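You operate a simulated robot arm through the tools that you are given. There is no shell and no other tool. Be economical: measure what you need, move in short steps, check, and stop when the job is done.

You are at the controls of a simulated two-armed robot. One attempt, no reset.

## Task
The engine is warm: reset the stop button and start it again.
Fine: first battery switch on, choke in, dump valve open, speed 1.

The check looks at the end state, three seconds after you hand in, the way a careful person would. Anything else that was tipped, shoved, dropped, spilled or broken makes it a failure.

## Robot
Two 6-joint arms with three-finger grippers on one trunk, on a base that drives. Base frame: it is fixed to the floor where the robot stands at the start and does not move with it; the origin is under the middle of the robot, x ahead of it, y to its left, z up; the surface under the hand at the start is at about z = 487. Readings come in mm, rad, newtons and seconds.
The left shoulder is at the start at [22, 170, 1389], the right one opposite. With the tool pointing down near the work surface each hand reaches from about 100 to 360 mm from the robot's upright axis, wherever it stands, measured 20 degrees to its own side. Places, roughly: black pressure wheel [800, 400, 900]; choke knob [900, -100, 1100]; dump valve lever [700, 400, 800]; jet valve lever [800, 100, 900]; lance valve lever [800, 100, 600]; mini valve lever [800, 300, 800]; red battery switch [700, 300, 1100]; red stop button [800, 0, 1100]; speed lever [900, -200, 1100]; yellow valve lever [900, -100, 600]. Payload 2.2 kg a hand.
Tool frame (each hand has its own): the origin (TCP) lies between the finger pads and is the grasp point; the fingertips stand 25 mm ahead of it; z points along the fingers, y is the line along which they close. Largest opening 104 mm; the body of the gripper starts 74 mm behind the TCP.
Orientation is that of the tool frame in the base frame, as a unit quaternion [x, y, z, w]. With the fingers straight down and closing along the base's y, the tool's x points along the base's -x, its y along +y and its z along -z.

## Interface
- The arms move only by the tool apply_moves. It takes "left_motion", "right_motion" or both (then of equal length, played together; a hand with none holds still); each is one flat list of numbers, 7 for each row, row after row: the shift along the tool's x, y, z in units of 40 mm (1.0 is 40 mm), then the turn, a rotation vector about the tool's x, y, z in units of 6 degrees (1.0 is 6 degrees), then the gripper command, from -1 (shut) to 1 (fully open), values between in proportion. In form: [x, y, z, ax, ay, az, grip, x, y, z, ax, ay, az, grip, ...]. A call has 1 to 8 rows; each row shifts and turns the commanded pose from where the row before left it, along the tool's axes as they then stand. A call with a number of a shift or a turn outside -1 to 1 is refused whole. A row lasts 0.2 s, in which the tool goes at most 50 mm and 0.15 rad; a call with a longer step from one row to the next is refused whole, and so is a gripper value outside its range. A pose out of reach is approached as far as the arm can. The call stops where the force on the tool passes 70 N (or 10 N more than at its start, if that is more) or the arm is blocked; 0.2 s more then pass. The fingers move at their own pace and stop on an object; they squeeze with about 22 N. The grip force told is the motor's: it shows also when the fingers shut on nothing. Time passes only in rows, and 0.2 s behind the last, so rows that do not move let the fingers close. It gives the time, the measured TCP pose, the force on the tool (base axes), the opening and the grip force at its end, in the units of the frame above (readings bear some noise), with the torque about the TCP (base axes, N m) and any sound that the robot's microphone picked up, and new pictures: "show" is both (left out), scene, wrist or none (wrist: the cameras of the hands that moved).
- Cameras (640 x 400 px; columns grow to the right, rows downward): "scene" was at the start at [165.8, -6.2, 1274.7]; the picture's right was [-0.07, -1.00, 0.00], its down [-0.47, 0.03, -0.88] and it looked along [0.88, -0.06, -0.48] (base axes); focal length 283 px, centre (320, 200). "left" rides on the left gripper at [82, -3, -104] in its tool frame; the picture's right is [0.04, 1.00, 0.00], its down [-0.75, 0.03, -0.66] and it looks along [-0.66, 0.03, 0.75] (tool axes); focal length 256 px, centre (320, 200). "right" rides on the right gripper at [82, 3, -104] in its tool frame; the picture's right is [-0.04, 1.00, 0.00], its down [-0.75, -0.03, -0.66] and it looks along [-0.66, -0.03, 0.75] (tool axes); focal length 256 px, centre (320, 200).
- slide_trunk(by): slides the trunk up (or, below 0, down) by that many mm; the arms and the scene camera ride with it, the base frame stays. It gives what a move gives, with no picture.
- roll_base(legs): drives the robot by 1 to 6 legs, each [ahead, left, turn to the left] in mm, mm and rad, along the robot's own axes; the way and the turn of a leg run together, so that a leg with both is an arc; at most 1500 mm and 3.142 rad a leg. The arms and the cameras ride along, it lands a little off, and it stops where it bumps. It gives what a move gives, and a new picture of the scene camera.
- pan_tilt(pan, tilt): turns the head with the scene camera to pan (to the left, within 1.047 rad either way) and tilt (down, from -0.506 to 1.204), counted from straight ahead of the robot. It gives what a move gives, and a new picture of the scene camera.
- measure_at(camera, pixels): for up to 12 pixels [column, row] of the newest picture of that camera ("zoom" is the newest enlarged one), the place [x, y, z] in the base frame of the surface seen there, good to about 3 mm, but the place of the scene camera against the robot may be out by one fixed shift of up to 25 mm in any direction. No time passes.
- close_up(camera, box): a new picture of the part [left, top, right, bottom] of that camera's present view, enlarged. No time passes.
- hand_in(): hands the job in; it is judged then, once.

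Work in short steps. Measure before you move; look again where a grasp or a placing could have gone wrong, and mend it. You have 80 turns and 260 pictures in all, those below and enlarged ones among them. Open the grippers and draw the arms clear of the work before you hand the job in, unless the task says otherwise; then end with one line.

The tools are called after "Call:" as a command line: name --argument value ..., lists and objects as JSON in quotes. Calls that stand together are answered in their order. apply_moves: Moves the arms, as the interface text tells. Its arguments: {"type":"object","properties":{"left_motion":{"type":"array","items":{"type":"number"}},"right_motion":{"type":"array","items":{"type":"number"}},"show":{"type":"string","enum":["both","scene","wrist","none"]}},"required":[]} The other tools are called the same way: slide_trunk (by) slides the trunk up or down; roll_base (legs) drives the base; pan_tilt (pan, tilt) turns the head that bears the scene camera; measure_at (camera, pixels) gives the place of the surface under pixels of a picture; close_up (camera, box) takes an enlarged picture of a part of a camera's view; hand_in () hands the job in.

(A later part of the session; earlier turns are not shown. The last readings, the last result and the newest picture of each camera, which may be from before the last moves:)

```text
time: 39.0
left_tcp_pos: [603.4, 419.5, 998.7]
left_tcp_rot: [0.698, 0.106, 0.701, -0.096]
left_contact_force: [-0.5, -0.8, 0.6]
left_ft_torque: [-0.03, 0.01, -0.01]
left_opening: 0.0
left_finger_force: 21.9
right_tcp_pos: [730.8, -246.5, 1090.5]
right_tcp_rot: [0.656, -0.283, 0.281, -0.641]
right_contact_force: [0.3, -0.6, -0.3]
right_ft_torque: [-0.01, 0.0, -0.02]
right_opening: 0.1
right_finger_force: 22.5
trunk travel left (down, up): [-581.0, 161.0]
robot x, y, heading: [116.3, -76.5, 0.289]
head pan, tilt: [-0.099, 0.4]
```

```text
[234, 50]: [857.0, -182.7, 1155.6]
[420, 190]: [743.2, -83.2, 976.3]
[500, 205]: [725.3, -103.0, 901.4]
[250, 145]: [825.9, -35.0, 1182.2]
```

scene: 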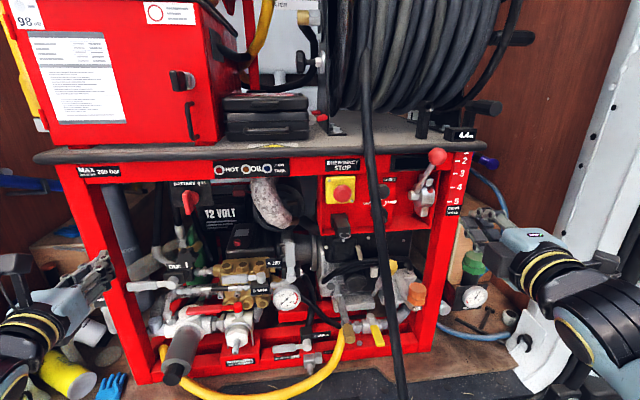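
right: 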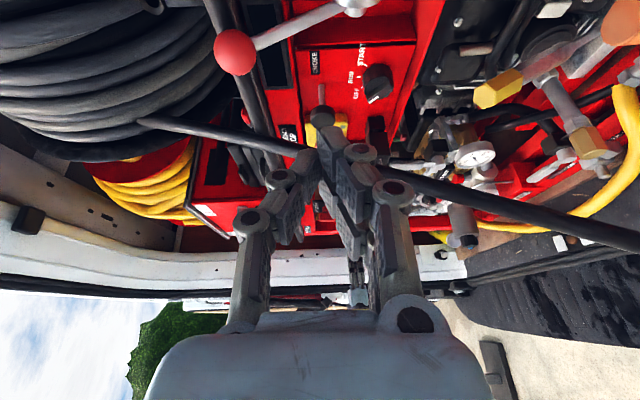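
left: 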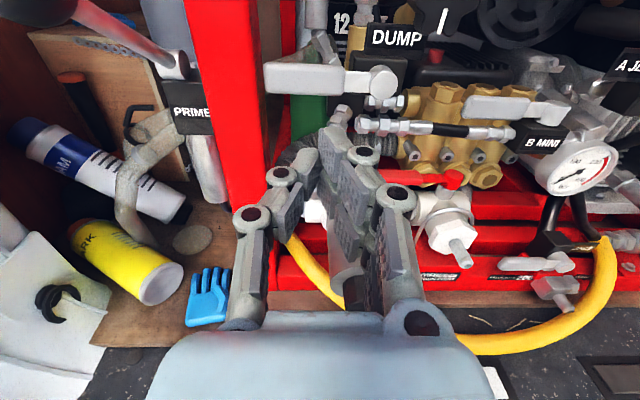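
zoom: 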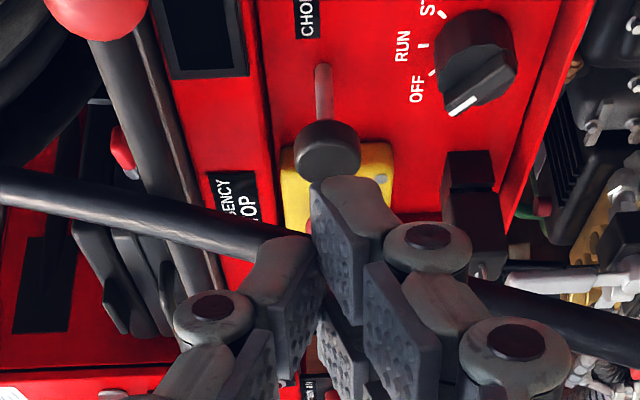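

Knob axis s≈307.5, face d≈787, z≈1083; hose edge at s≈295, d≈750. I move to a pre-push point 40 mm short of the knob, along the oblique direction.

Call:
apply_moves --right_motion '[-0.31, 0.04, 0.85, 0, 0, 0, -1, -0.31, 0.04, 0.85, 0, 0, 0, -1, -0.31, 0.04, 0.85, 0, 0, 0, -1, -0.31, 0.04, 0.85, 0, 0, 0, -1]' --show "both"

Call:
close_up --camera "right" --box '[200, 20, 440, 170]'

```text
time: 40.0
left_tcp_pos: [605.3, 419.9, 999.1]
left_tcp_rot: [0.699, 0.107, 0.701, -0.097]
left_contact_force: [0.8, -0.2, 0.5]
left_ft_torque: [0.01, -0.02, -0.04]
left_opening: 0.3
left_finger_force: 22.2
right_tcp_pos: [796.0, -115.9, 1081.0]
right_tcp_rot: [0.656, -0.285, 0.28, -0.641]
right_contact_force: [-0.3, 1.4, -0.4]
right_ft_torque: [-0.02, 0.02, 0.01]
right_opening: 0.2
right_finger_force: 21.8
trunk travel left (down, up): [-581.0, 161.0]
robot x, y, heading: [115.2, -77.7, 0.292]
head pan, tilt: [-0.099, 0.4]
```

scene: 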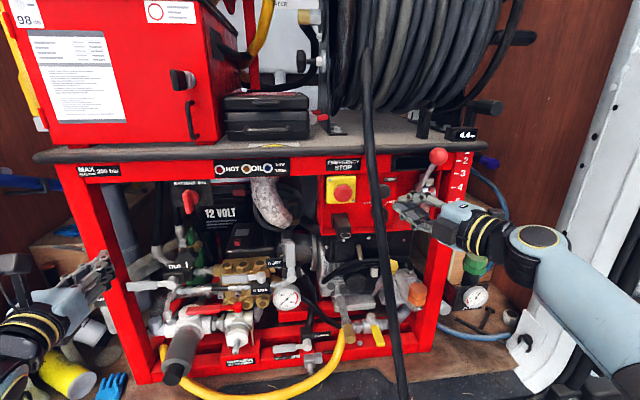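
right: 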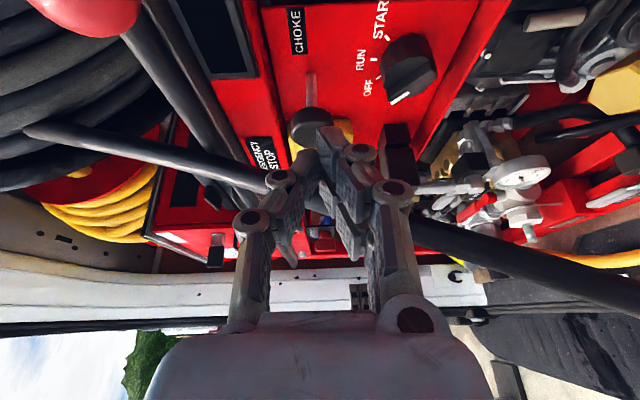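

```text
2.67 times, centred on (320, 95) of right
```

zoom: 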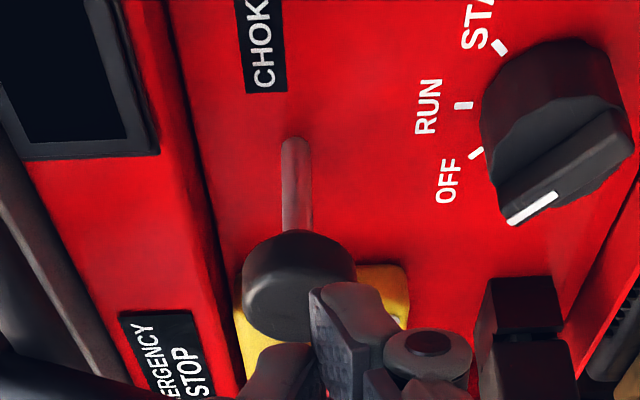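

Push: 34 mm along the tool axis, then 40 mm along the panel normal.

Call:
apply_moves --right_motion '[0, 0, 0.5, 0, 0, 0, -1, 0, 0, 0.35, 0, 0, 0, -1, 0.133, 0, 0.269, 0, 0, 0, -1, 0.133, 0, 0.269, 0, 0, 0, -1, 0.133, 0, 0.269, 0, 0, 0, -1]' --show "both"

Call:
close_up --camera "right" --box '[200, 20, 440, 170]'

```text
time: 41.2
left_tcp_pos: [600.6, 417.2, 1000.0]
left_tcp_rot: [0.697, 0.105, 0.703, -0.097]
left_contact_force: [0.6, 0.8, 0.1]
left_ft_torque: [-0.02, 0.0, 0.01]
left_opening: 0.0
left_finger_force: 22.4
right_tcp_pos: [850.8, -85.7, 1080.7]
right_tcp_rot: [0.656, -0.284, 0.278, -0.642]
right_contact_force: [-38.1, -11.7, 0.4]
right_ft_torque: [0.07, -0.23, 0.21]
right_opening: 0.0
right_finger_force: 22.3
trunk travel left (down, up): [-581.0, 161.0]
robot x, y, heading: [115.5, -81.4, 0.294]
head pan, tilt: [-0.099, 0.4]
```

scene: 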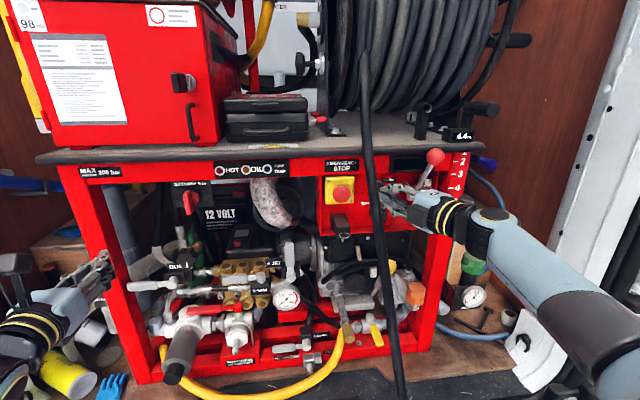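
right: 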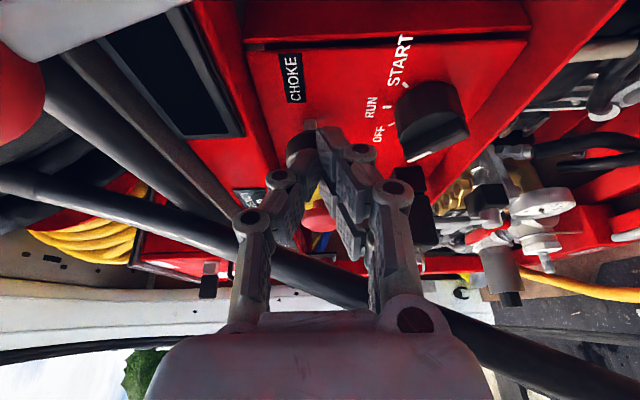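

```text
2.67 times, centred on (320, 95) of right
```

zoom: 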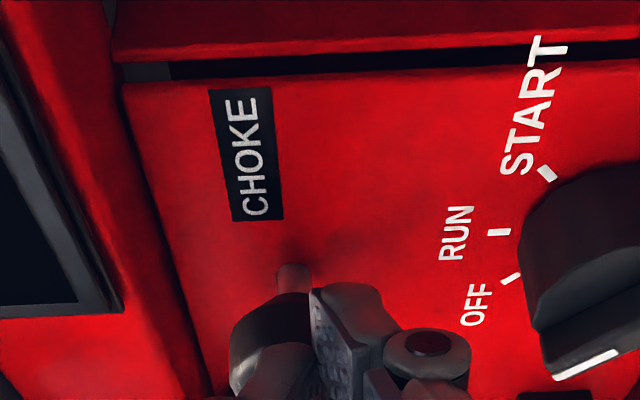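

Pushed ~26 mm, 39 N; some stem remains. Push further to find the end stop.

Call:
apply_moves --right_motion '[0.1, 0, 0.2, 0, 0, 0, -1, 0.1, 0, 0.2, 0, 0, 0, -1, 0.1, 0, 0.2, 0, 0, 0, -1]' --show "wrist"

Call:
close_up --camera "right" --box '[200, 40, 440, 190]'

```text
time: 41.6
left_tcp_pos: [597.5, 414.6, 1003.1]
left_tcp_rot: [0.696, 0.104, 0.704, -0.096]
left_contact_force: [-0.2, 0.3, -0.2]
left_ft_torque: [-0.02, 0.01, -0.05]
left_opening: 0.0
left_finger_force: 22.0
right_tcp_pos: [850.3, -86.2, 1079.9]
right_tcp_rot: [0.658, -0.285, 0.275, -0.64]
right_contact_force: [-41.7, -14.3, 12.9]
right_ft_torque: [0.28, -0.51, 0.22]
right_opening: 0.0
right_finger_force: 22.1
right hand out of reach, approached as far as the arm can: row 2
trunk travel left (down, up): [-581.0, 161.0]
robot x, y, heading: [115.1, -81.1, 0.287]
head pan, tilt: [-0.099, 0.4]
stopped in row 2 (right hand): the force on the tool passed its limit at 76 N (the readings are from after the stop); the commanded pose is now the measured one
```

right: 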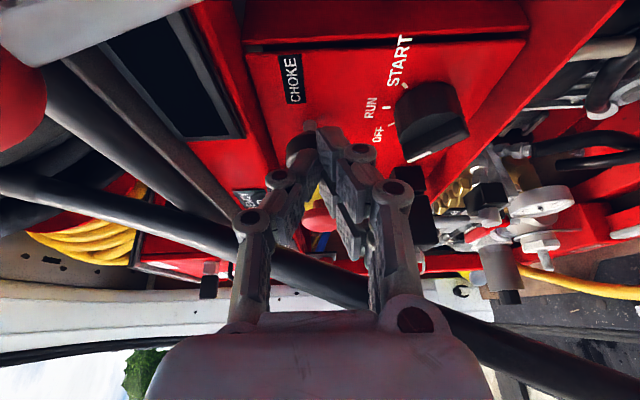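

```text
2.67 times, centred on (320, 115) of right
```

zoom: 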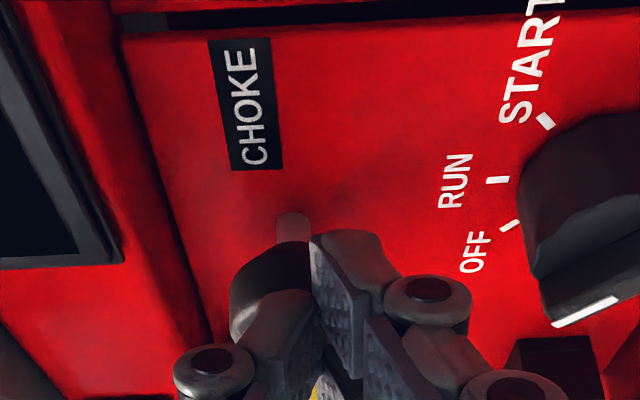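

76 N with no motion: choke at its in-stop. Withdraw along the tool axis and check.

Call:
apply_moves --right_motion '[0, 0, -0.6, 0, 0, 0, -1, 0, 0, -0.9, 0, 0, 0, -1, 0.2, 0, -0.9, 0, 0, 0, -1, 0.2, 0, -0.5, 0, 0, 0, -1]' --show "wrist"

Call:
close_up --camera "right" --box '[240, 30, 480, 180]'

Call:
measure_at --camera "zoom" --pixels '[[220, 160], [225, 150], [330, 100], [340, 120], [325, 80], [320, 140], [360, 100]]'

```text
time: 42.6
left_tcp_pos: [603.0, 416.9, 999.5]
left_tcp_rot: [0.698, 0.106, 0.702, -0.096]
left_contact_force: [0.0, -0.3, 0.6]
left_ft_torque: [0.03, 0.03, 0.03]
left_opening: 0.1
left_finger_force: 22.2
right_tcp_pos: [786.1, -175.0, 1076.9]
right_tcp_rot: [0.66, -0.286, 0.275, -0.638]
right_contact_force: [-0.1, -0.2, 1.2]
right_ft_torque: [-0.02, 0.0, 0.04]
right_opening: 0.1
right_finger_force: 22.3
trunk travel left (down, up): [-581.0, 161.0]
robot x, y, heading: [113.8, -80.4, 0.291]
head pan, tilt: [-0.099, 0.4]
```

right: 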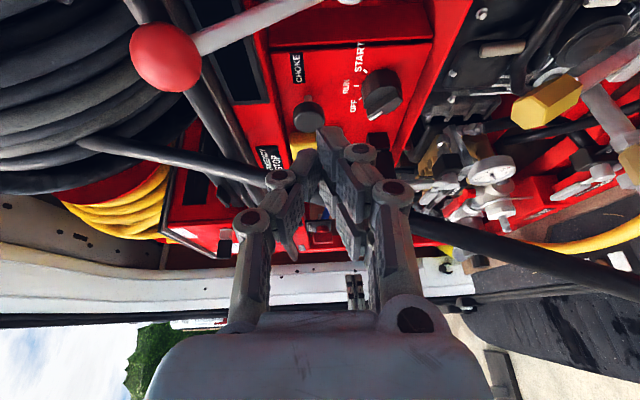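

```text
2.67 times, centred on (360, 105) of right
```

zoom: 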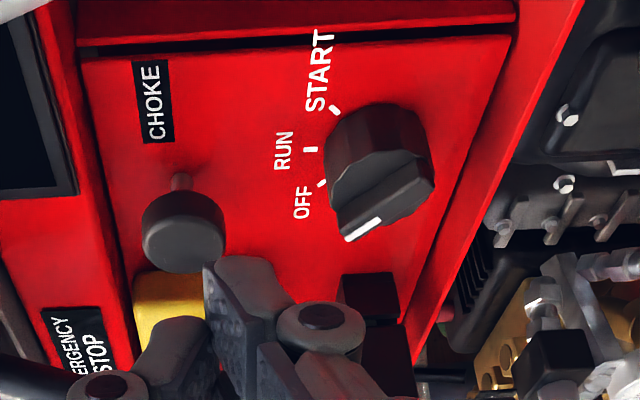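

```text
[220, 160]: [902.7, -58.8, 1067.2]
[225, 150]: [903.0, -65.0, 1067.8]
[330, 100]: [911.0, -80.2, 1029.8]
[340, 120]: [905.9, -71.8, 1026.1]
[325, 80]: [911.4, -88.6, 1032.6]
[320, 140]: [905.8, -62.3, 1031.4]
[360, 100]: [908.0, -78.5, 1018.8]
```

Choke is in. Now key geometry: measure ticks, bar ends and knob face.

Call:
measure_at --camera "zoom" --pixels '[[321, 183], [310, 150], [335, 109], [345, 237], [380, 220], [365, 228], [400, 200], [425, 180], [390, 175], [415, 140], [350, 150], [400, 215]]'

Call:
measure_at --camera "zoom" --pixels '[[185, 235], [190, 245], [165, 230], [205, 250]]'

```text
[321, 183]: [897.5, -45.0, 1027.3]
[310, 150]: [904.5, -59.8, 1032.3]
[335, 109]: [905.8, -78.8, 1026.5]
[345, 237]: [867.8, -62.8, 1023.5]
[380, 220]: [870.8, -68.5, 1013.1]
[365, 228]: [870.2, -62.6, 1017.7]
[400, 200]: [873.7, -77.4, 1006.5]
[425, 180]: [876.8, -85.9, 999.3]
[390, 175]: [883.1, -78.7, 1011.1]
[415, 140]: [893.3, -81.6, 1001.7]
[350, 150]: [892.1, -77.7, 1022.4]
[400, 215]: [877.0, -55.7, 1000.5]
```

```text
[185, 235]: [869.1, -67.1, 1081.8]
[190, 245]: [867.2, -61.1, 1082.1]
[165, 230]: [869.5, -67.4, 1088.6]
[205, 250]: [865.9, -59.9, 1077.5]
```

Key centre s≈321, z≈1011, bar front d≈814, pointer at OFF (45° up-left). Before starting, the stop button: bring the left hand across (free space, d≈700) while rolling it back so the fingers close vertically.

Call:
apply_moves --left_motion '[0.117, 0.7, 0, 0, 0, -1, 0.35, 0.043, 0.708, 0, 0, 0, -1, 0.35, -0.031, 0.709, 0, 0, 0, -1, 0.35, -0.105, 0.702, 0, 0, 0, -1, 0.35, -0.178, 0.687, 0, 0, 0, -1, 0.35, -0.249, 0.665, 0, 0, 0, -1, 0.35, -0.317, 0.635, 0, 0, 0, -1, 0.35, -0.381, 0.598, 0, 0, 0, -1, 0.35]' --show "none"

Call:
close_up --camera "scene" --box '[310, 160, 410, 220]'

```text
time: 44.5
left_tcp_pos: [650.1, 259.9, 1021.3]
left_tcp_rot: [0.622, 0.342, 0.69, 0.143]
left_contact_force: [0.6, -0.2, 0.1]
left_ft_torque: [0.0, 0.01, -0.02]
left_opening: 70.1
left_finger_force: 0.2
right_tcp_pos: [786.0, -172.8, 1077.7]
right_tcp_rot: [0.661, -0.287, 0.275, -0.637]
right_contact_force: [0.3, -1.1, 0.4]
right_ft_torque: [0.02, 0.05, -0.01]
right_opening: 0.2
right_finger_force: 22.0
trunk travel left (down, up): [-581.0, 161.0]
robot x, y, heading: [112.9, -81.3, 0.296]
head pan, tilt: [-0.099, 0.4]
stopped in row 8 (left hand): the arm was blocked; the commanded pose is now the measured one
```

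```text
6.40 times, centred on (360, 190) of scene
```

zoom: 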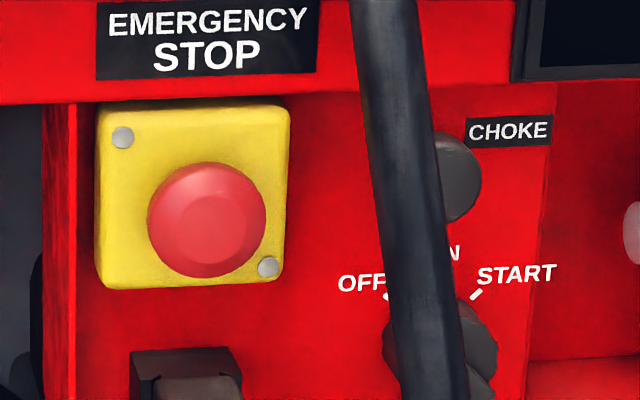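

A temporary block (likely joint motion limit); position now s≈−62. Continue the sweep.

Call:
apply_moves --left_motion '[-0.438, 0.696, 0, 0, 0, -1, 0.35, -0.508, 0.646, 0, 0, 0, -1, 0.35, -0.573, 0.589, 0, 0, 0, -1, 0.35, -0.631, 0.526, 0, 0, 0, -1, 0.35, -0.683, 0.458, 0, 0, 0, -1, 0.35, -0.727, 0.383, 0, 0, 0, -1, 0.35, -0.763, 0.305, 0, 0, 0, -1, 0.35, -0.791, 0.224, 0, 0, 0, -1, 0.35]' --show "both"

```text
time: 45.3
left_tcp_pos: [647.2, 260.7, 1005.8]
left_tcp_rot: [0.609, 0.369, 0.684, 0.158]
left_contact_force: [-0.5, 0.5, -0.6]
left_ft_torque: [0.02, 0.01, -0.03]
left_opening: 70.3
left_finger_force: 0.0
right_tcp_pos: [785.9, -174.4, 1078.2]
right_tcp_rot: [0.661, -0.287, 0.274, -0.637]
right_contact_force: [0.2, -0.5, -0.6]
right_ft_torque: [0.0, -0.05, 0.01]
right_opening: 0.0
right_finger_force: 21.8
trunk travel left (down, up): [-581.0, 161.0]
robot x, y, heading: [116.8, -79.3, 0.293]
head pan, tilt: [-0.099, 0.4]
stopped in row 3 (left hand): the arm was blocked; the commanded pose is now the measured one
```

scene: 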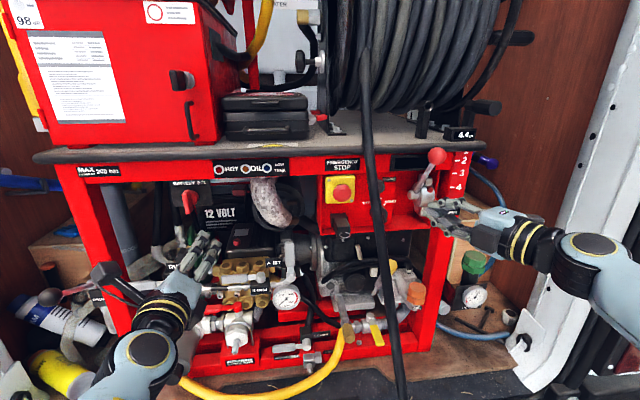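
left: 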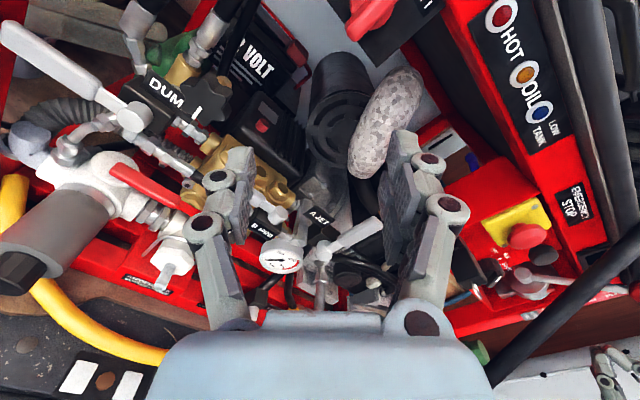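

The combined motion blocks; try pure translation to the right first, with a bit of forward.

Call:
apply_moves --left_motion '[-0.3, 0.5, 0.15, 0, 0, 0, 0.35, -0.3, 0.5, 0.15, 0, 0, 0, 0.35, -0.3, 0.5, 0.15, 0, 0, 0, 0.35, -0.3, 0.5, 0.15, 0, 0, 0, 0.35]' --show "none"

```text
time: 46.1
left_tcp_pos: [661.8, 268.1, 997.4]
left_tcp_rot: [0.637, 0.329, 0.691, 0.094]
left_contact_force: [-0.3, 0.1, 0.4]
left_ft_torque: [0.02, -0.02, 0.03]
left_opening: 70.2
left_finger_force: 0.0
right_tcp_pos: [786.1, -172.9, 1076.9]
right_tcp_rot: [0.66, -0.287, 0.274, -0.638]
right_contact_force: [-0.3, -1.2, 0.0]
right_ft_torque: [0.0, 0.01, -0.02]
right_opening: 0.1
right_finger_force: 22.0
trunk travel left (down, up): [-581.0, 161.0]
robot x, y, heading: [114.5, -80.3, 0.294]
head pan, tilt: [-0.099, 0.4]
stopped in row 4 (left hand): the arm was blocked; the commanded pose is now the measured one
```

No contact, a joint limit. I return toward the region where rolling worked (z≈1075), then roll back before moving right.

Call:
apply_moves --left_motion '[0.55, 0.33, 0, 0, 0, 0, 0.35, 0.55, 0.33, 0, 0, 0, 0, 0.35, 0.55, 0.33, 0, 0, 0, 0, 0.35, 0, 0, 0, 0, 0, -0.8, 0.35, 0, 0, 0, 0, 0, -0.8, 0.35, 0, 0, 0, 0, 0, -0.8, 0.35, 0, 0, 0, 0, 0, -0.8, 0.35]' --show "none"

```text
time: 47.8
left_tcp_pos: [660.1, 280.1, 1065.2]
left_tcp_rot: [0.576, 0.427, 0.667, 0.203]
left_contact_force: [-0.1, 0.1, 0.0]
left_ft_torque: [-0.03, 0.0, 0.02]
left_opening: 70.0
left_finger_force: 0.0
left hand out of reach, approached as far as the arm can: row 2
right_tcp_pos: [786.6, -173.5, 1077.2]
right_tcp_rot: [0.66, -0.288, 0.274, -0.638]
right_contact_force: [0.2, 0.1, 0.1]
right_ft_torque: [-0.04, 0.02, 0.0]
right_opening: 0.0
right_finger_force: 22.3
trunk travel left (down, up): [-581.0, 161.0]
robot x, y, heading: [112.7, -78.0, 0.289]
head pan, tilt: [-0.099, 0.4]
```

That works. Roll the remaining 36° and then start moving right.

Call:
apply_moves --left_motion '[0, 0, 0, 0, 0, -1, 0.35, 0, 0, 0, 0, 0, -1, 0.35, 0, 0, 0, 0, 0, -1, 0.35, 0, 0, 0, 0, 0, -1, 0.35, 0, 0, 0, 0, 0, -1, 0.35, 0, 0, 0, 0, 0, -1, 0.35, -0.5, 0, 0, 0, 0, 0, 0.35, -0.5, 0, 0, 0, 0, 0, 0.35]' --show "none"

```text
time: 49.8
left_tcp_pos: [659.3, 282.6, 1053.2]
left_tcp_rot: [0.44, 0.568, 0.594, 0.362]
left_contact_force: [-0.1, 0.5, -0.1]
left_ft_torque: [0.01, 0.0, 0.0]
left_opening: 70.5
left_finger_force: 0.2
right_tcp_pos: [785.7, -173.1, 1076.8]
right_tcp_rot: [0.661, -0.286, 0.274, -0.637]
right_contact_force: [0.4, -0.2, -0.1]
right_ft_torque: [0.01, 0.02, 0.01]
right_opening: 0.1
right_finger_force: 21.6
trunk travel left (down, up): [-581.0, 161.0]
robot x, y, heading: [118.8, -80.1, 0.288]
head pan, tilt: [-0.099, 0.4]
stopped in row 8 (left hand): the arm was blocked; the commanded pose is now the measured one
```

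Moving the left hand inward past its shoulder line is not possible. The right hand can do the button if I shift the base left ~120 mm and pass it in front of the hose (hose at d≥735 at that height). First I retract the right hand and turn it back to face the panel.

Call:
apply_moves --right_motion '[0, 0, -0.9, 0, 0, 0, -1, 0, 0, -0.9, 0, 0, 0, -1, 0, 0, -0.8, 0, 0.9, 0, -1, 0, 0, 0, 0, 0.9, 0, 0.35, 0, 0, 0, 0, 0.9, 0, 0.35, 0, 0, 0, 0, 0.9, 0, 0.35, 0, 0, 0, 0, 0.9, 0, 0.35]' --show "none"

Call:
roll_base --legs '[[0, 130, 0]]'

```text
time: 51.4
left_tcp_pos: [660.7, 281.8, 1051.9]
left_tcp_rot: [0.44, 0.568, 0.594, 0.363]
left_contact_force: [-0.1, -0.6, 0.0]
left_ft_torque: [0.02, 0.01, -0.04]
left_opening: 70.3
left_finger_force: 0.0
right_tcp_pos: [710.3, -243.7, 1081.5]
right_tcp_rot: [0.577, -0.427, 0.421, -0.554]
right_contact_force: [0.4, 0.3, 0.1]
right_ft_torque: [-0.02, -0.03, -0.01]
right_opening: 70.3
right_finger_force: 0.0
trunk travel left (down, up): [-581.0, 161.0]
robot x, y, heading: [116.5, -78.9, 0.285]
head pan, tilt: [-0.099, 0.4]
```

```text
time: 52.6
left_tcp_pos: [624.3, 406.2, 1052.9]
left_tcp_rot: [0.441, 0.567, 0.593, 0.364]
left_contact_force: [0.2, 0.7, 0.0]
left_ft_torque: [0.02, -0.01, -0.02]
left_opening: 70.0
left_finger_force: 0.0
right_tcp_pos: [672.6, -119.5, 1082.4]
right_tcp_rot: [0.577, -0.428, 0.423, -0.553]
right_contact_force: [0.0, 0.3, 1.2]
right_ft_torque: [0.05, 0.0, -0.02]
right_opening: 70.3
right_finger_force: 0.0
trunk travel left (down, up): [-581.0, 161.0]
robot x, y, heading: [80.5, 43.4, 0.289]
head pan, tilt: [-0.099, 0.4]
```

scene: 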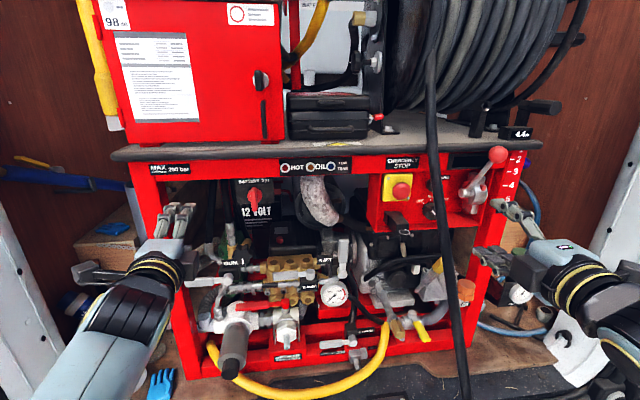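

Right hand at d≈610, s≈307, facing the panel. Move it left 87 mm in front of the hose (tips at d≈635) and look at the button.

Call:
apply_moves --right_motion '[-0.73, 0.08, 0, 0, 0, 0, 0.35, -0.73, 0.08, 0, 0, 0, 0, 0.35, -0.73, 0.08, 0, 0, 0, 0, 0.35]' --show "both"

Call:
close_up --camera "right" --box '[220, 60, 420, 185]'

Call:
close_up --camera "scene" --box '[360, 150, 460, 230]'

```text
time: 53.4
left_tcp_pos: [623.9, 407.5, 1052.8]
left_tcp_rot: [0.441, 0.566, 0.594, 0.364]
left_contact_force: [-0.1, 0.5, 0.6]
left_ft_torque: [-0.02, 0.01, -0.02]
left_opening: 70.2
left_finger_force: 0.0
right_tcp_pos: [649.9, -34.6, 1069.0]
right_tcp_rot: [0.577, -0.428, 0.422, -0.553]
right_contact_force: [0.5, 1.1, 0.7]
right_ft_torque: [-0.02, 0.01, -0.04]
right_opening: 70.4
right_finger_force: 0.1
trunk travel left (down, up): [-581.0, 161.0]
robot x, y, heading: [77.2, 40.2, 0.288]
head pan, tilt: [-0.099, 0.4]
```

scene: 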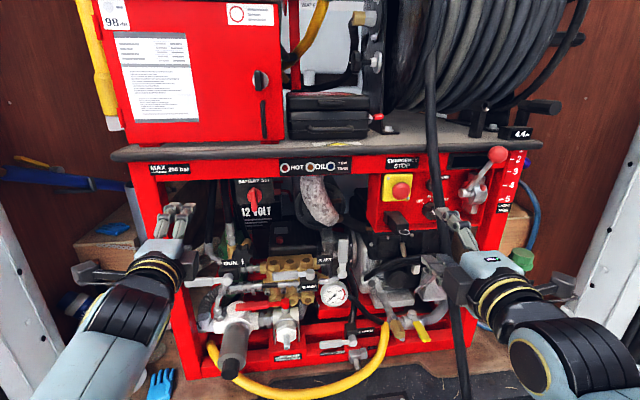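
right: 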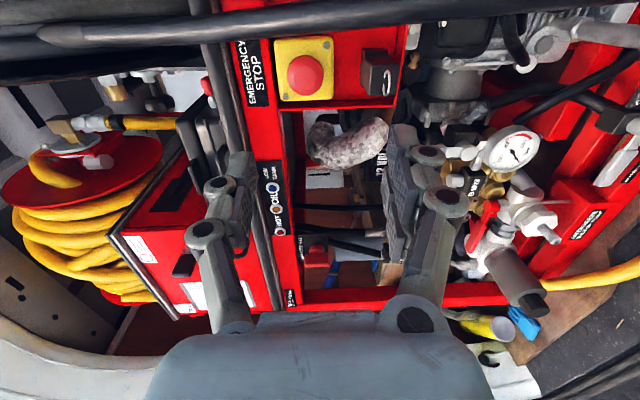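

```text
3.20 times, centred on (320, 122) of right
```

zoom: 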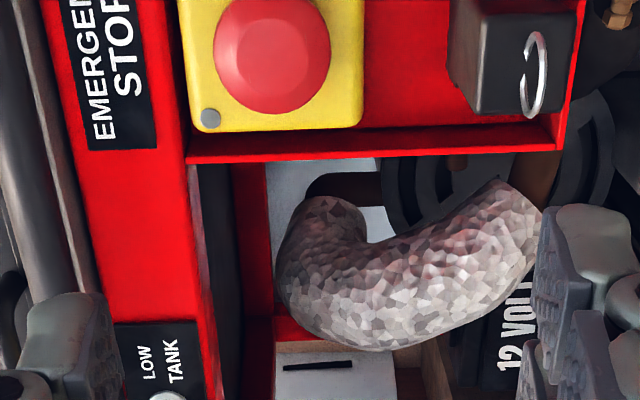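

```text
5.00 times, centred on (410, 190) of scene
```

zoom: 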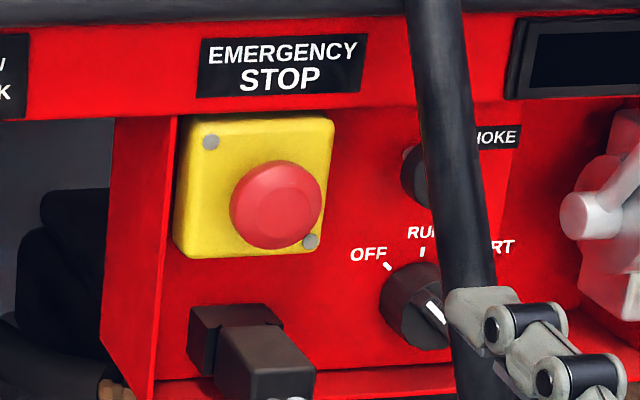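

Button at (305,75) in the right view; measure centre, rim and plate, and hose points near.

Call:
measure_at --camera "right" --pixels '[[305, 75], [290, 75], [320, 75], [305, 60], [305, 90], [315, 48], [285, 95], [375, 70], [375, 88], [300, 18], [400, 8], [200, 25]]'

```text
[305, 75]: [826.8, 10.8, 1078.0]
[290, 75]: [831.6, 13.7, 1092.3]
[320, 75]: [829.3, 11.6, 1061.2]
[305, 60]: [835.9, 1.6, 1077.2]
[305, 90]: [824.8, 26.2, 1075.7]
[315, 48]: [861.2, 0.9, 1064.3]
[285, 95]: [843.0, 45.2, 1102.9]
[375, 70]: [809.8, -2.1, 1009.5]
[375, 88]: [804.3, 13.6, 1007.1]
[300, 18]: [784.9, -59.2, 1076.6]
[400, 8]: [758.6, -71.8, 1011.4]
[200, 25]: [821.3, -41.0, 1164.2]
```

Button centre s≈226, d≈795, z≈1076.5, Ø35. To keep body and camera off the hose, I yaw the tool 12° to the right and pre-roll 45° counter-clockwise here before approaching.

Call:
apply_moves --right_motion '[0, 0, 0, 0, 1, 0, 0.05, 0, 0, 0, 0, 1, 0, 0.05, 0, 0, 0, 0, 0, -1, 0.05, 0, 0, 0, 0, 0, -1, 0.05, 0, 0, 0, 0, 0, -1, 0.05, 0, 0, 0, 0, 0, -1, 0.05, 0, 0, 0, 0, 0, -1, 0.05, 0, 0, 0, 0, 0, -1, 0.05]' --show "none"

```text
time: 55.2
left_tcp_pos: [624.1, 405.9, 1051.9]
left_tcp_rot: [0.441, 0.565, 0.594, 0.365]
left_contact_force: [-0.6, -1.5, -0.7]
left_ft_torque: [0.0, 0.03, -0.02]
left_opening: 70.0
left_finger_force: 0.1
right_tcp_pos: [648.5, -35.3, 1070.7]
right_tcp_rot: [0.654, -0.295, 0.613, -0.331]
right_contact_force: [-0.4, 0.0, -0.5]
right_ft_torque: [-0.01, 0.02, 0.02]
right_opening: 54.7
right_finger_force: 0.1
trunk travel left (down, up): [-581.0, 161.0]
robot x, y, heading: [78.3, 47.5, 0.289]
head pan, tilt: [-0.099, 0.4]
```

Orientation good (yaw 4°, rolled 37°). Approach to ~58 mm short of the grasp and check.

Call:
apply_moves --right_motion '[-0.25, -0.365, 0.6, 0, 0, 0, 0.05, -0.25, -0.365, 0.6, 0, 0, 0, 0.05, 0, 0, 0.9, 0, 0, 0, 0.05, 0, 0, 0.9, 0, 0, 0, 0.05]' --show "both"

Call:
close_up --camera "right" --box '[220, 40, 460, 190]'

Call:
close_up --camera "scene" --box '[360, 140, 480, 230]'

```text
time: 56.2
left_tcp_pos: [624.6, 404.7, 1052.7]
left_tcp_rot: [0.441, 0.567, 0.593, 0.363]
left_contact_force: [-0.1, 0.1, -0.7]
left_ft_torque: [0.01, -0.04, 0.02]
left_opening: 70.3
left_finger_force: 0.0
right_tcp_pos: [765.2, 6.2, 1076.0]
right_tcp_rot: [0.654, -0.297, 0.612, -0.333]
right_contact_force: [0.8, -0.4, 0.3]
right_ft_torque: [-0.05, 0.02, 0.02]
right_opening: 54.8
right_finger_force: 0.0
trunk travel left (down, up): [-581.0, 161.0]
robot x, y, heading: [78.2, 45.7, 0.286]
head pan, tilt: [-0.099, 0.4]
```

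scene: 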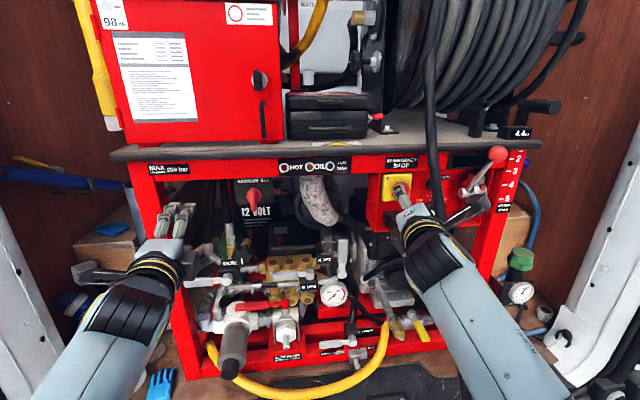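
right: 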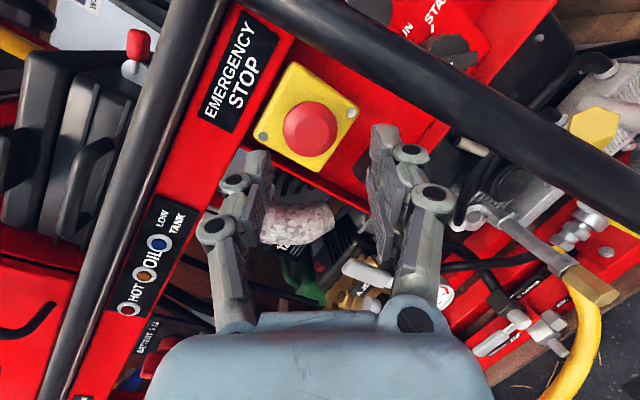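

```text
2.67 times, centred on (340, 115) of right
```

zoom: 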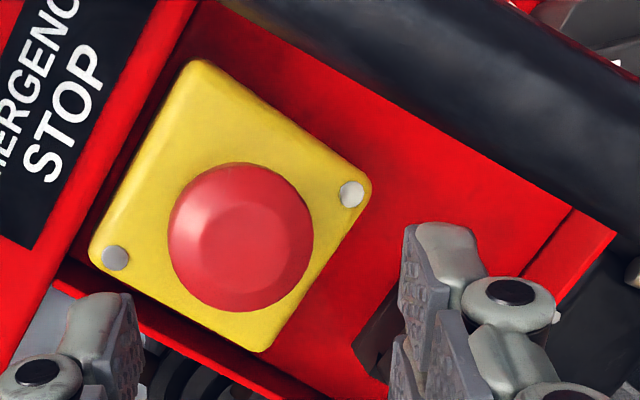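

```text
4.44 times, centred on (420, 185) of scene
```

zoom: 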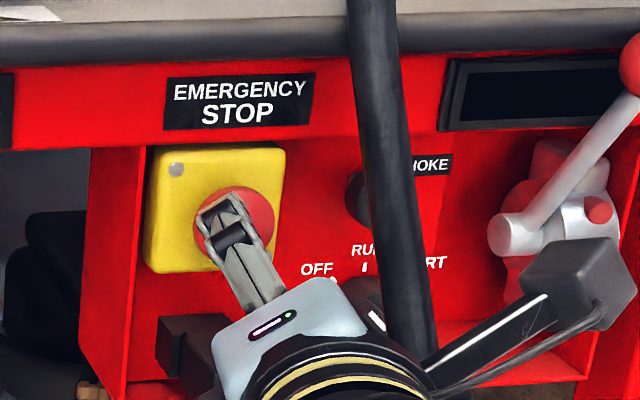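

Clear of the hose; the fingers straddle the button's axis. Advance 58 mm and close on the mushroom.

Call:
apply_moves --right_motion '[0.02, -0.05, 0.5, 0, 0, 0, 0.05, 0, 0, 0.5, 0, 0, 0, 0.05, 0, 0, 0.46, 0, 0, 0, 0.05, 0, 0, 0, 0, 0, 0, -1, 0, 0, 0, 0, 0, 0, -1]' --show "both"

Call:
close_up --camera "right" --box '[220, 60, 460, 210]'

```text
time: 57.4
left_tcp_pos: [620.4, 407.0, 1054.1]
left_tcp_rot: [0.44, 0.566, 0.594, 0.364]
left_contact_force: [0.1, 0.5, -0.4]
left_ft_torque: [0.05, 0.02, 0.0]
left_opening: 69.9
left_finger_force: 0.1
right_tcp_pos: [823.0, 12.9, 1083.6]
right_tcp_rot: [0.652, -0.295, 0.613, -0.334]
right_contact_force: [-9.0, 7.0, 14.9]
right_ft_torque: [0.25, -0.01, 0.33]
right_opening: 37.4
right_finger_force: 45.5
trunk travel left (down, up): [-581.0, 161.0]
robot x, y, heading: [78.1, 48.2, 0.287]
head pan, tilt: [-0.099, 0.4]
```

scene: 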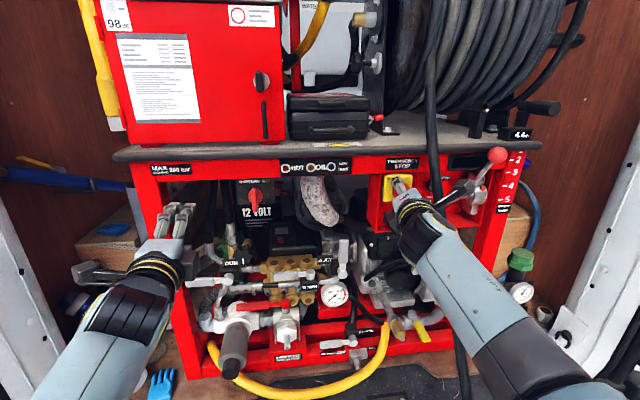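
right: 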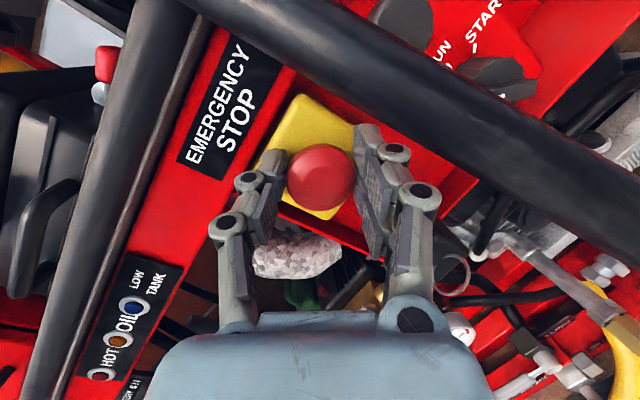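

```text
2.67 times, centred on (340, 135) of right
```

zoom: 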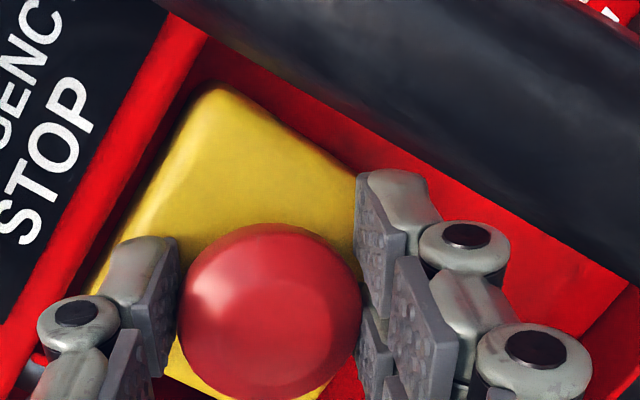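

Grip on the mushroom at 37 mm. Twist clockwise 36° and watch.

Call:
apply_moves --right_motion '[0, 0, 0, 0, 0, 1, -1, 0, 0, 0, 0, 0, 1, -1, 0, 0, 0, 0, 0, 1, -1, 0, 0, 0, 0, 0, 1, -1, 0, 0, 0, 0, 0, 1, -1]' --show "wrist"

```text
time: 58.6
left_tcp_pos: [622.5, 407.2, 1053.3]
left_tcp_rot: [0.441, 0.567, 0.593, 0.364]
left_contact_force: [0.4, -0.5, 0.0]
left_ft_torque: [0.02, 0.01, -0.03]
left_opening: 70.1
left_finger_force: 0.0
right_tcp_pos: [824.3, 10.4, 1080.2]
right_tcp_rot: [0.555, -0.454, 0.506, -0.48]
right_contact_force: [1.3, 9.5, 15.6]
right_ft_torque: [-0.38, -0.2, 0.25]
right_opening: 37.3
right_finger_force: 44.6
trunk travel left (down, up): [-581.0, 161.0]
robot x, y, heading: [82.8, 48.0, 0.284]
head pan, tilt: [-0.099, 0.4]
```

right: 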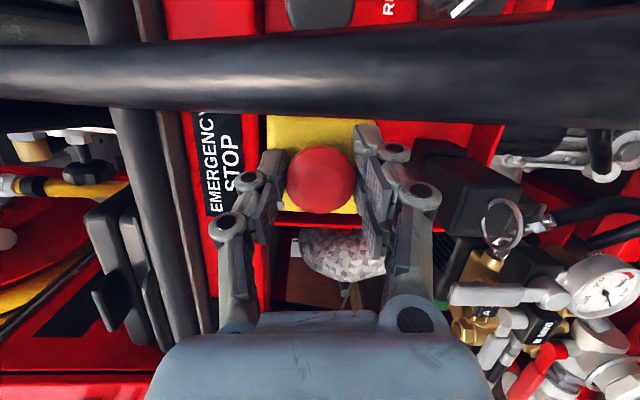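

Torque ≈ −0.4 N·m, no click yet. Twist 12° further, then pull outward 10 mm while holding.

Call:
apply_moves --right_motion '[0, 0, 0, 0, 0, 1, -1, 0, 0, 0, 0, 0, 1, -1, 0, 0, -0.15, 0, 0, 0, -1, 0, 0, -0.15, 0, 0, 0, -1]' --show "wrist"

```text
time: 59.6
left_tcp_pos: [624.6, 404.6, 1052.0]
left_tcp_rot: [0.441, 0.567, 0.593, 0.363]
left_contact_force: [-0.2, 0.1, -0.3]
left_ft_torque: [-0.01, 0.02, -0.02]
left_opening: 70.0
left_finger_force: 0.0
right_tcp_pos: [814.8, 7.1, 1077.6]
right_tcp_rot: [-0.503, 0.511, -0.454, 0.529]
right_contact_force: [20.0, 0.2, 14.1]
right_ft_torque: [0.01, -0.31, -0.52]
right_opening: 37.0
right_finger_force: 45.4
trunk travel left (down, up): [-581.0, 161.0]
robot x, y, heading: [79.9, 47.1, 0.288]
head pan, tilt: [-0.099, 0.4]
```

right: 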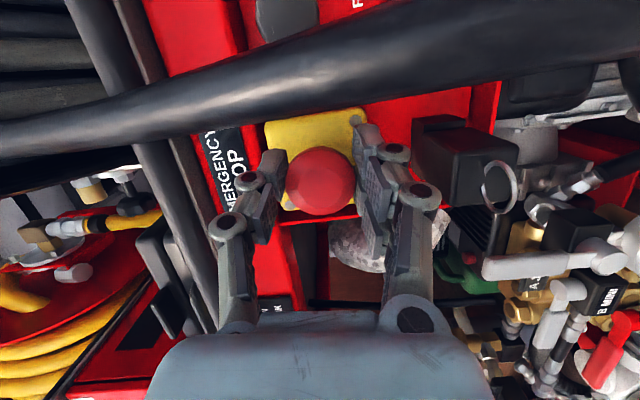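

The hand moved out ~9 mm with 20 N reaction: either popped out or sliding. Release and back off to measure the button.

Call:
apply_moves --right_motion '[0, 0, 0, 0, 0, 0, 0.2, 0, 0, 0, 0, 0, 0, 0.2, 0, 0, -0.6, 0, 0, 0, 0.2, 0, 0, -0.8, 0, 0, -1, 0.2, 0, 0, -0.8, 0, 0, -1, 0.2, 0, 0, 0, 0, 0, -1, 0.2, 0, 0, 0, 0, 0, -1, 0.2]' --show "both"

Call:
close_up --camera "right" --box '[220, 20, 460, 170]'

Call:
measure_at --camera "zoom" --pixels '[[225, 225], [235, 245], [210, 215], [240, 225], [220, 255], [300, 120]]'

```text
time: 61.2
left_tcp_pos: [621.7, 405.2, 1052.9]
left_tcp_rot: [0.441, 0.567, 0.594, 0.363]
left_contact_force: [-0.5, -0.2, 0.4]
left_ft_torque: [0.0, 0.0, 0.0]
left_opening: 70.6
left_finger_force: 0.0
right_tcp_pos: [725.8, 0.1, 1082.1]
right_tcp_rot: [0.6, -0.391, 0.556, -0.422]
right_contact_force: [-0.1, 0.2, 0.1]
right_ft_torque: [-0.01, 0.04, 0.02]
right_opening: 62.5
right_finger_force: 0.0
trunk travel left (down, up): [-581.0, 161.0]
robot x, y, heading: [81.1, 44.6, 0.286]
head pan, tilt: [-0.099, 0.4]
```

scene: 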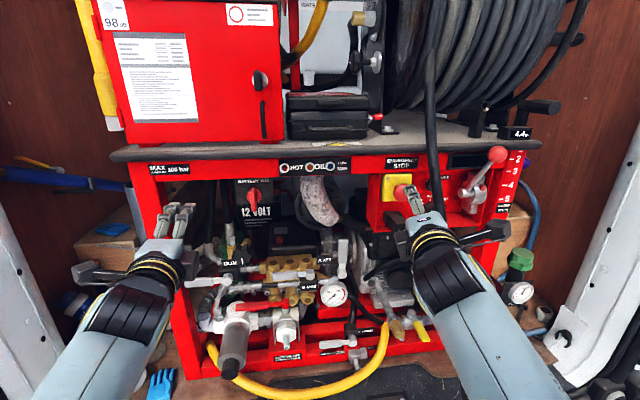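
right: 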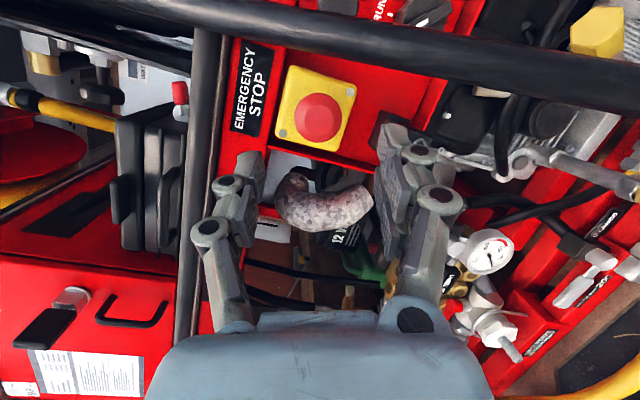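

```text
2.67 times, centred on (340, 95) of right
```

zoom: 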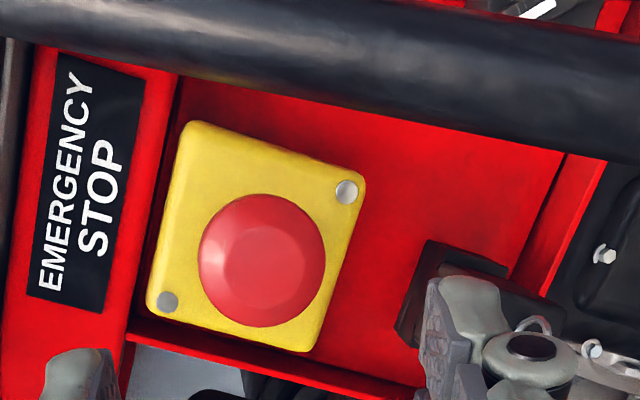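

```text
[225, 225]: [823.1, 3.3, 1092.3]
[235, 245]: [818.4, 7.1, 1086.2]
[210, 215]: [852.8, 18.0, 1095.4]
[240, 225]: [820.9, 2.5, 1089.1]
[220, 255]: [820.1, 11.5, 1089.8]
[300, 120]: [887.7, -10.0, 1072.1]
```

Button face moved from d≈795 to ≈786: popped out, stop reset. Now retract the right hand in front of the hose, drive the base back right 130 mm, and yaw the hand 30° left for the key.

Call:
apply_moves --right_motion '[0, 0, -0.9, 0, 0, 0, 0.2, 0, 0, -0.9, 0, 0, 0, 0.2, 0, 0, -0.8, 0, 0, 0, 0.2]' --show "none"

Call:
roll_base --legs '[[0, -135, 0]]'

Call:
apply_moves --right_motion '[0.5, 0, 0, 0.337, -0.941, -0.026, 0.1, 0.5, 0, 0, 0.337, -0.941, -0.026, 0.1, 0.5, 0, 0, 0.337, -0.941, -0.026, 0.1, 0.5, 0, 0, 0.337, -0.941, -0.026, 0.1, 0.5, 0, 0, 0.337, -0.941, -0.026, 0.1]' --show "wrist"

```text
time: 62.0
left_tcp_pos: [622.9, 406.0, 1051.6]
left_tcp_rot: [0.441, 0.567, 0.594, 0.363]
left_contact_force: [0.0, 0.8, 0.1]
left_ft_torque: [0.0, 0.01, 0.0]
left_opening: 70.1
left_finger_force: 0.1
right_tcp_pos: [638.9, -34.7, 1089.4]
right_tcp_rot: [0.617, -0.325, 0.595, -0.399]
right_contact_force: [-1.1, 0.1, -0.4]
right_ft_torque: [0.0, 0.0, 0.01]
right_opening: 62.5
right_finger_force: 0.1
trunk travel left (down, up): [-581.0, 161.0]
robot x, y, heading: [76.7, 44.0, 0.284]
head pan, tilt: [-0.099, 0.4]
stopped in row 3 (right hand): the arm was blocked; the commanded pose is now the measured one
```

```text
time: 63.3
left_tcp_pos: [661.5, 277.5, 1052.8]
left_tcp_rot: [0.442, 0.566, 0.593, 0.363]
left_contact_force: [-0.8, -0.9, -0.3]
left_ft_torque: [-0.01, -0.01, 0.03]
left_opening: 70.5
left_finger_force: 0.0
right_tcp_pos: [676.8, -164.7, 1089.5]
right_tcp_rot: [0.617, -0.327, 0.594, -0.399]
right_contact_force: [0.2, -1.0, 0.3]
right_ft_torque: [-0.01, -0.03, 0.02]
right_opening: 62.5
right_finger_force: 0.1
trunk travel left (down, up): [-581.0, 161.0]
robot x, y, heading: [115.9, -82.9, 0.292]
head pan, tilt: [-0.099, 0.4]
```

scene: 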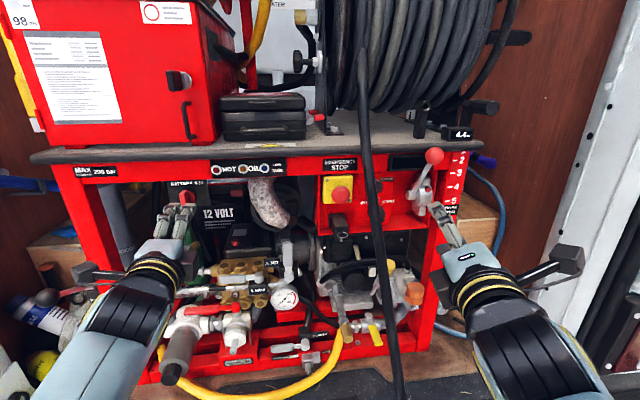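

```text
time: 64.5
left_tcp_pos: [660.8, 277.5, 1053.1]
left_tcp_rot: [0.442, 0.567, 0.593, 0.363]
left_contact_force: [0.5, -0.3, -0.1]
left_ft_torque: [0.03, 0.0, -0.03]
left_opening: 70.2
left_finger_force: 0.0
right_tcp_pos: [705.0, -245.4, 1136.6]
right_tcp_rot: [0.709, -0.162, 0.455, -0.514]
right_contact_force: [0.0, 0.3, -0.4]
right_ft_torque: [0.0, -0.03, 0.0]
right_opening: 57.0
right_finger_force: 0.1
trunk travel left (down, up): [-581.0, 161.0]
robot x, y, heading: [114.9, -81.4, 0.286]
head pan, tilt: [-0.099, 0.4]
```

right: 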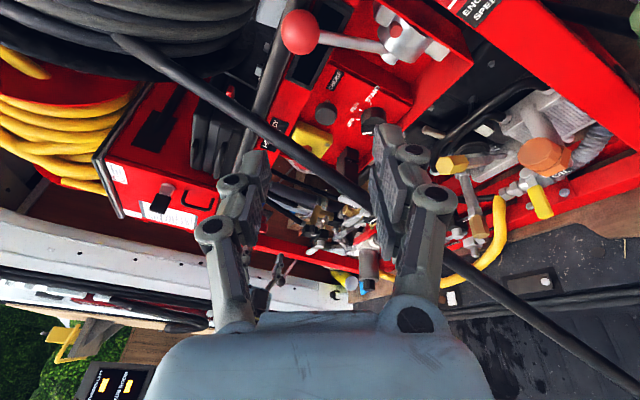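

Tool now at yaw 35.6° (19° off the normal), rolled 28° ccw. I check the key's surroundings (lip below it) in a close-up.

Call:
close_up --camera "right" --box '[300, 60, 440, 150]'

Call:
measure_at --camera "zoom" --pixels '[[330, 250], [310, 280], [350, 225], [300, 240], [360, 260], [400, 200], [440, 160], [375, 235], [340, 270], [325, 225], [450, 200], [390, 130]]'

```text
4.44 times, centred on (370, 105) of right
```

zoom: 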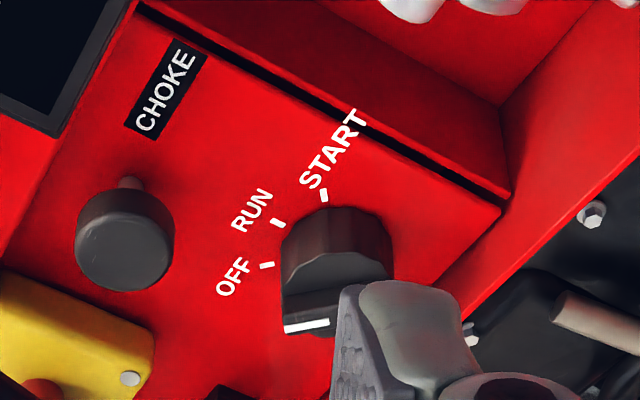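

```text
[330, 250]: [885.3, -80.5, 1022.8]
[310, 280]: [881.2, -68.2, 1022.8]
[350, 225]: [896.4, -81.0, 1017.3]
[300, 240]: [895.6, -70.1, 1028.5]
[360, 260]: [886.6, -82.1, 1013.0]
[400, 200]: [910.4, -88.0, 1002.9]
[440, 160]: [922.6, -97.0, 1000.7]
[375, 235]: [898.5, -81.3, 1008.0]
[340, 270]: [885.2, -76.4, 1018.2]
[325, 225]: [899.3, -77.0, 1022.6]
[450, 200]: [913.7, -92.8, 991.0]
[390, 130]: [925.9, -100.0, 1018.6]
```

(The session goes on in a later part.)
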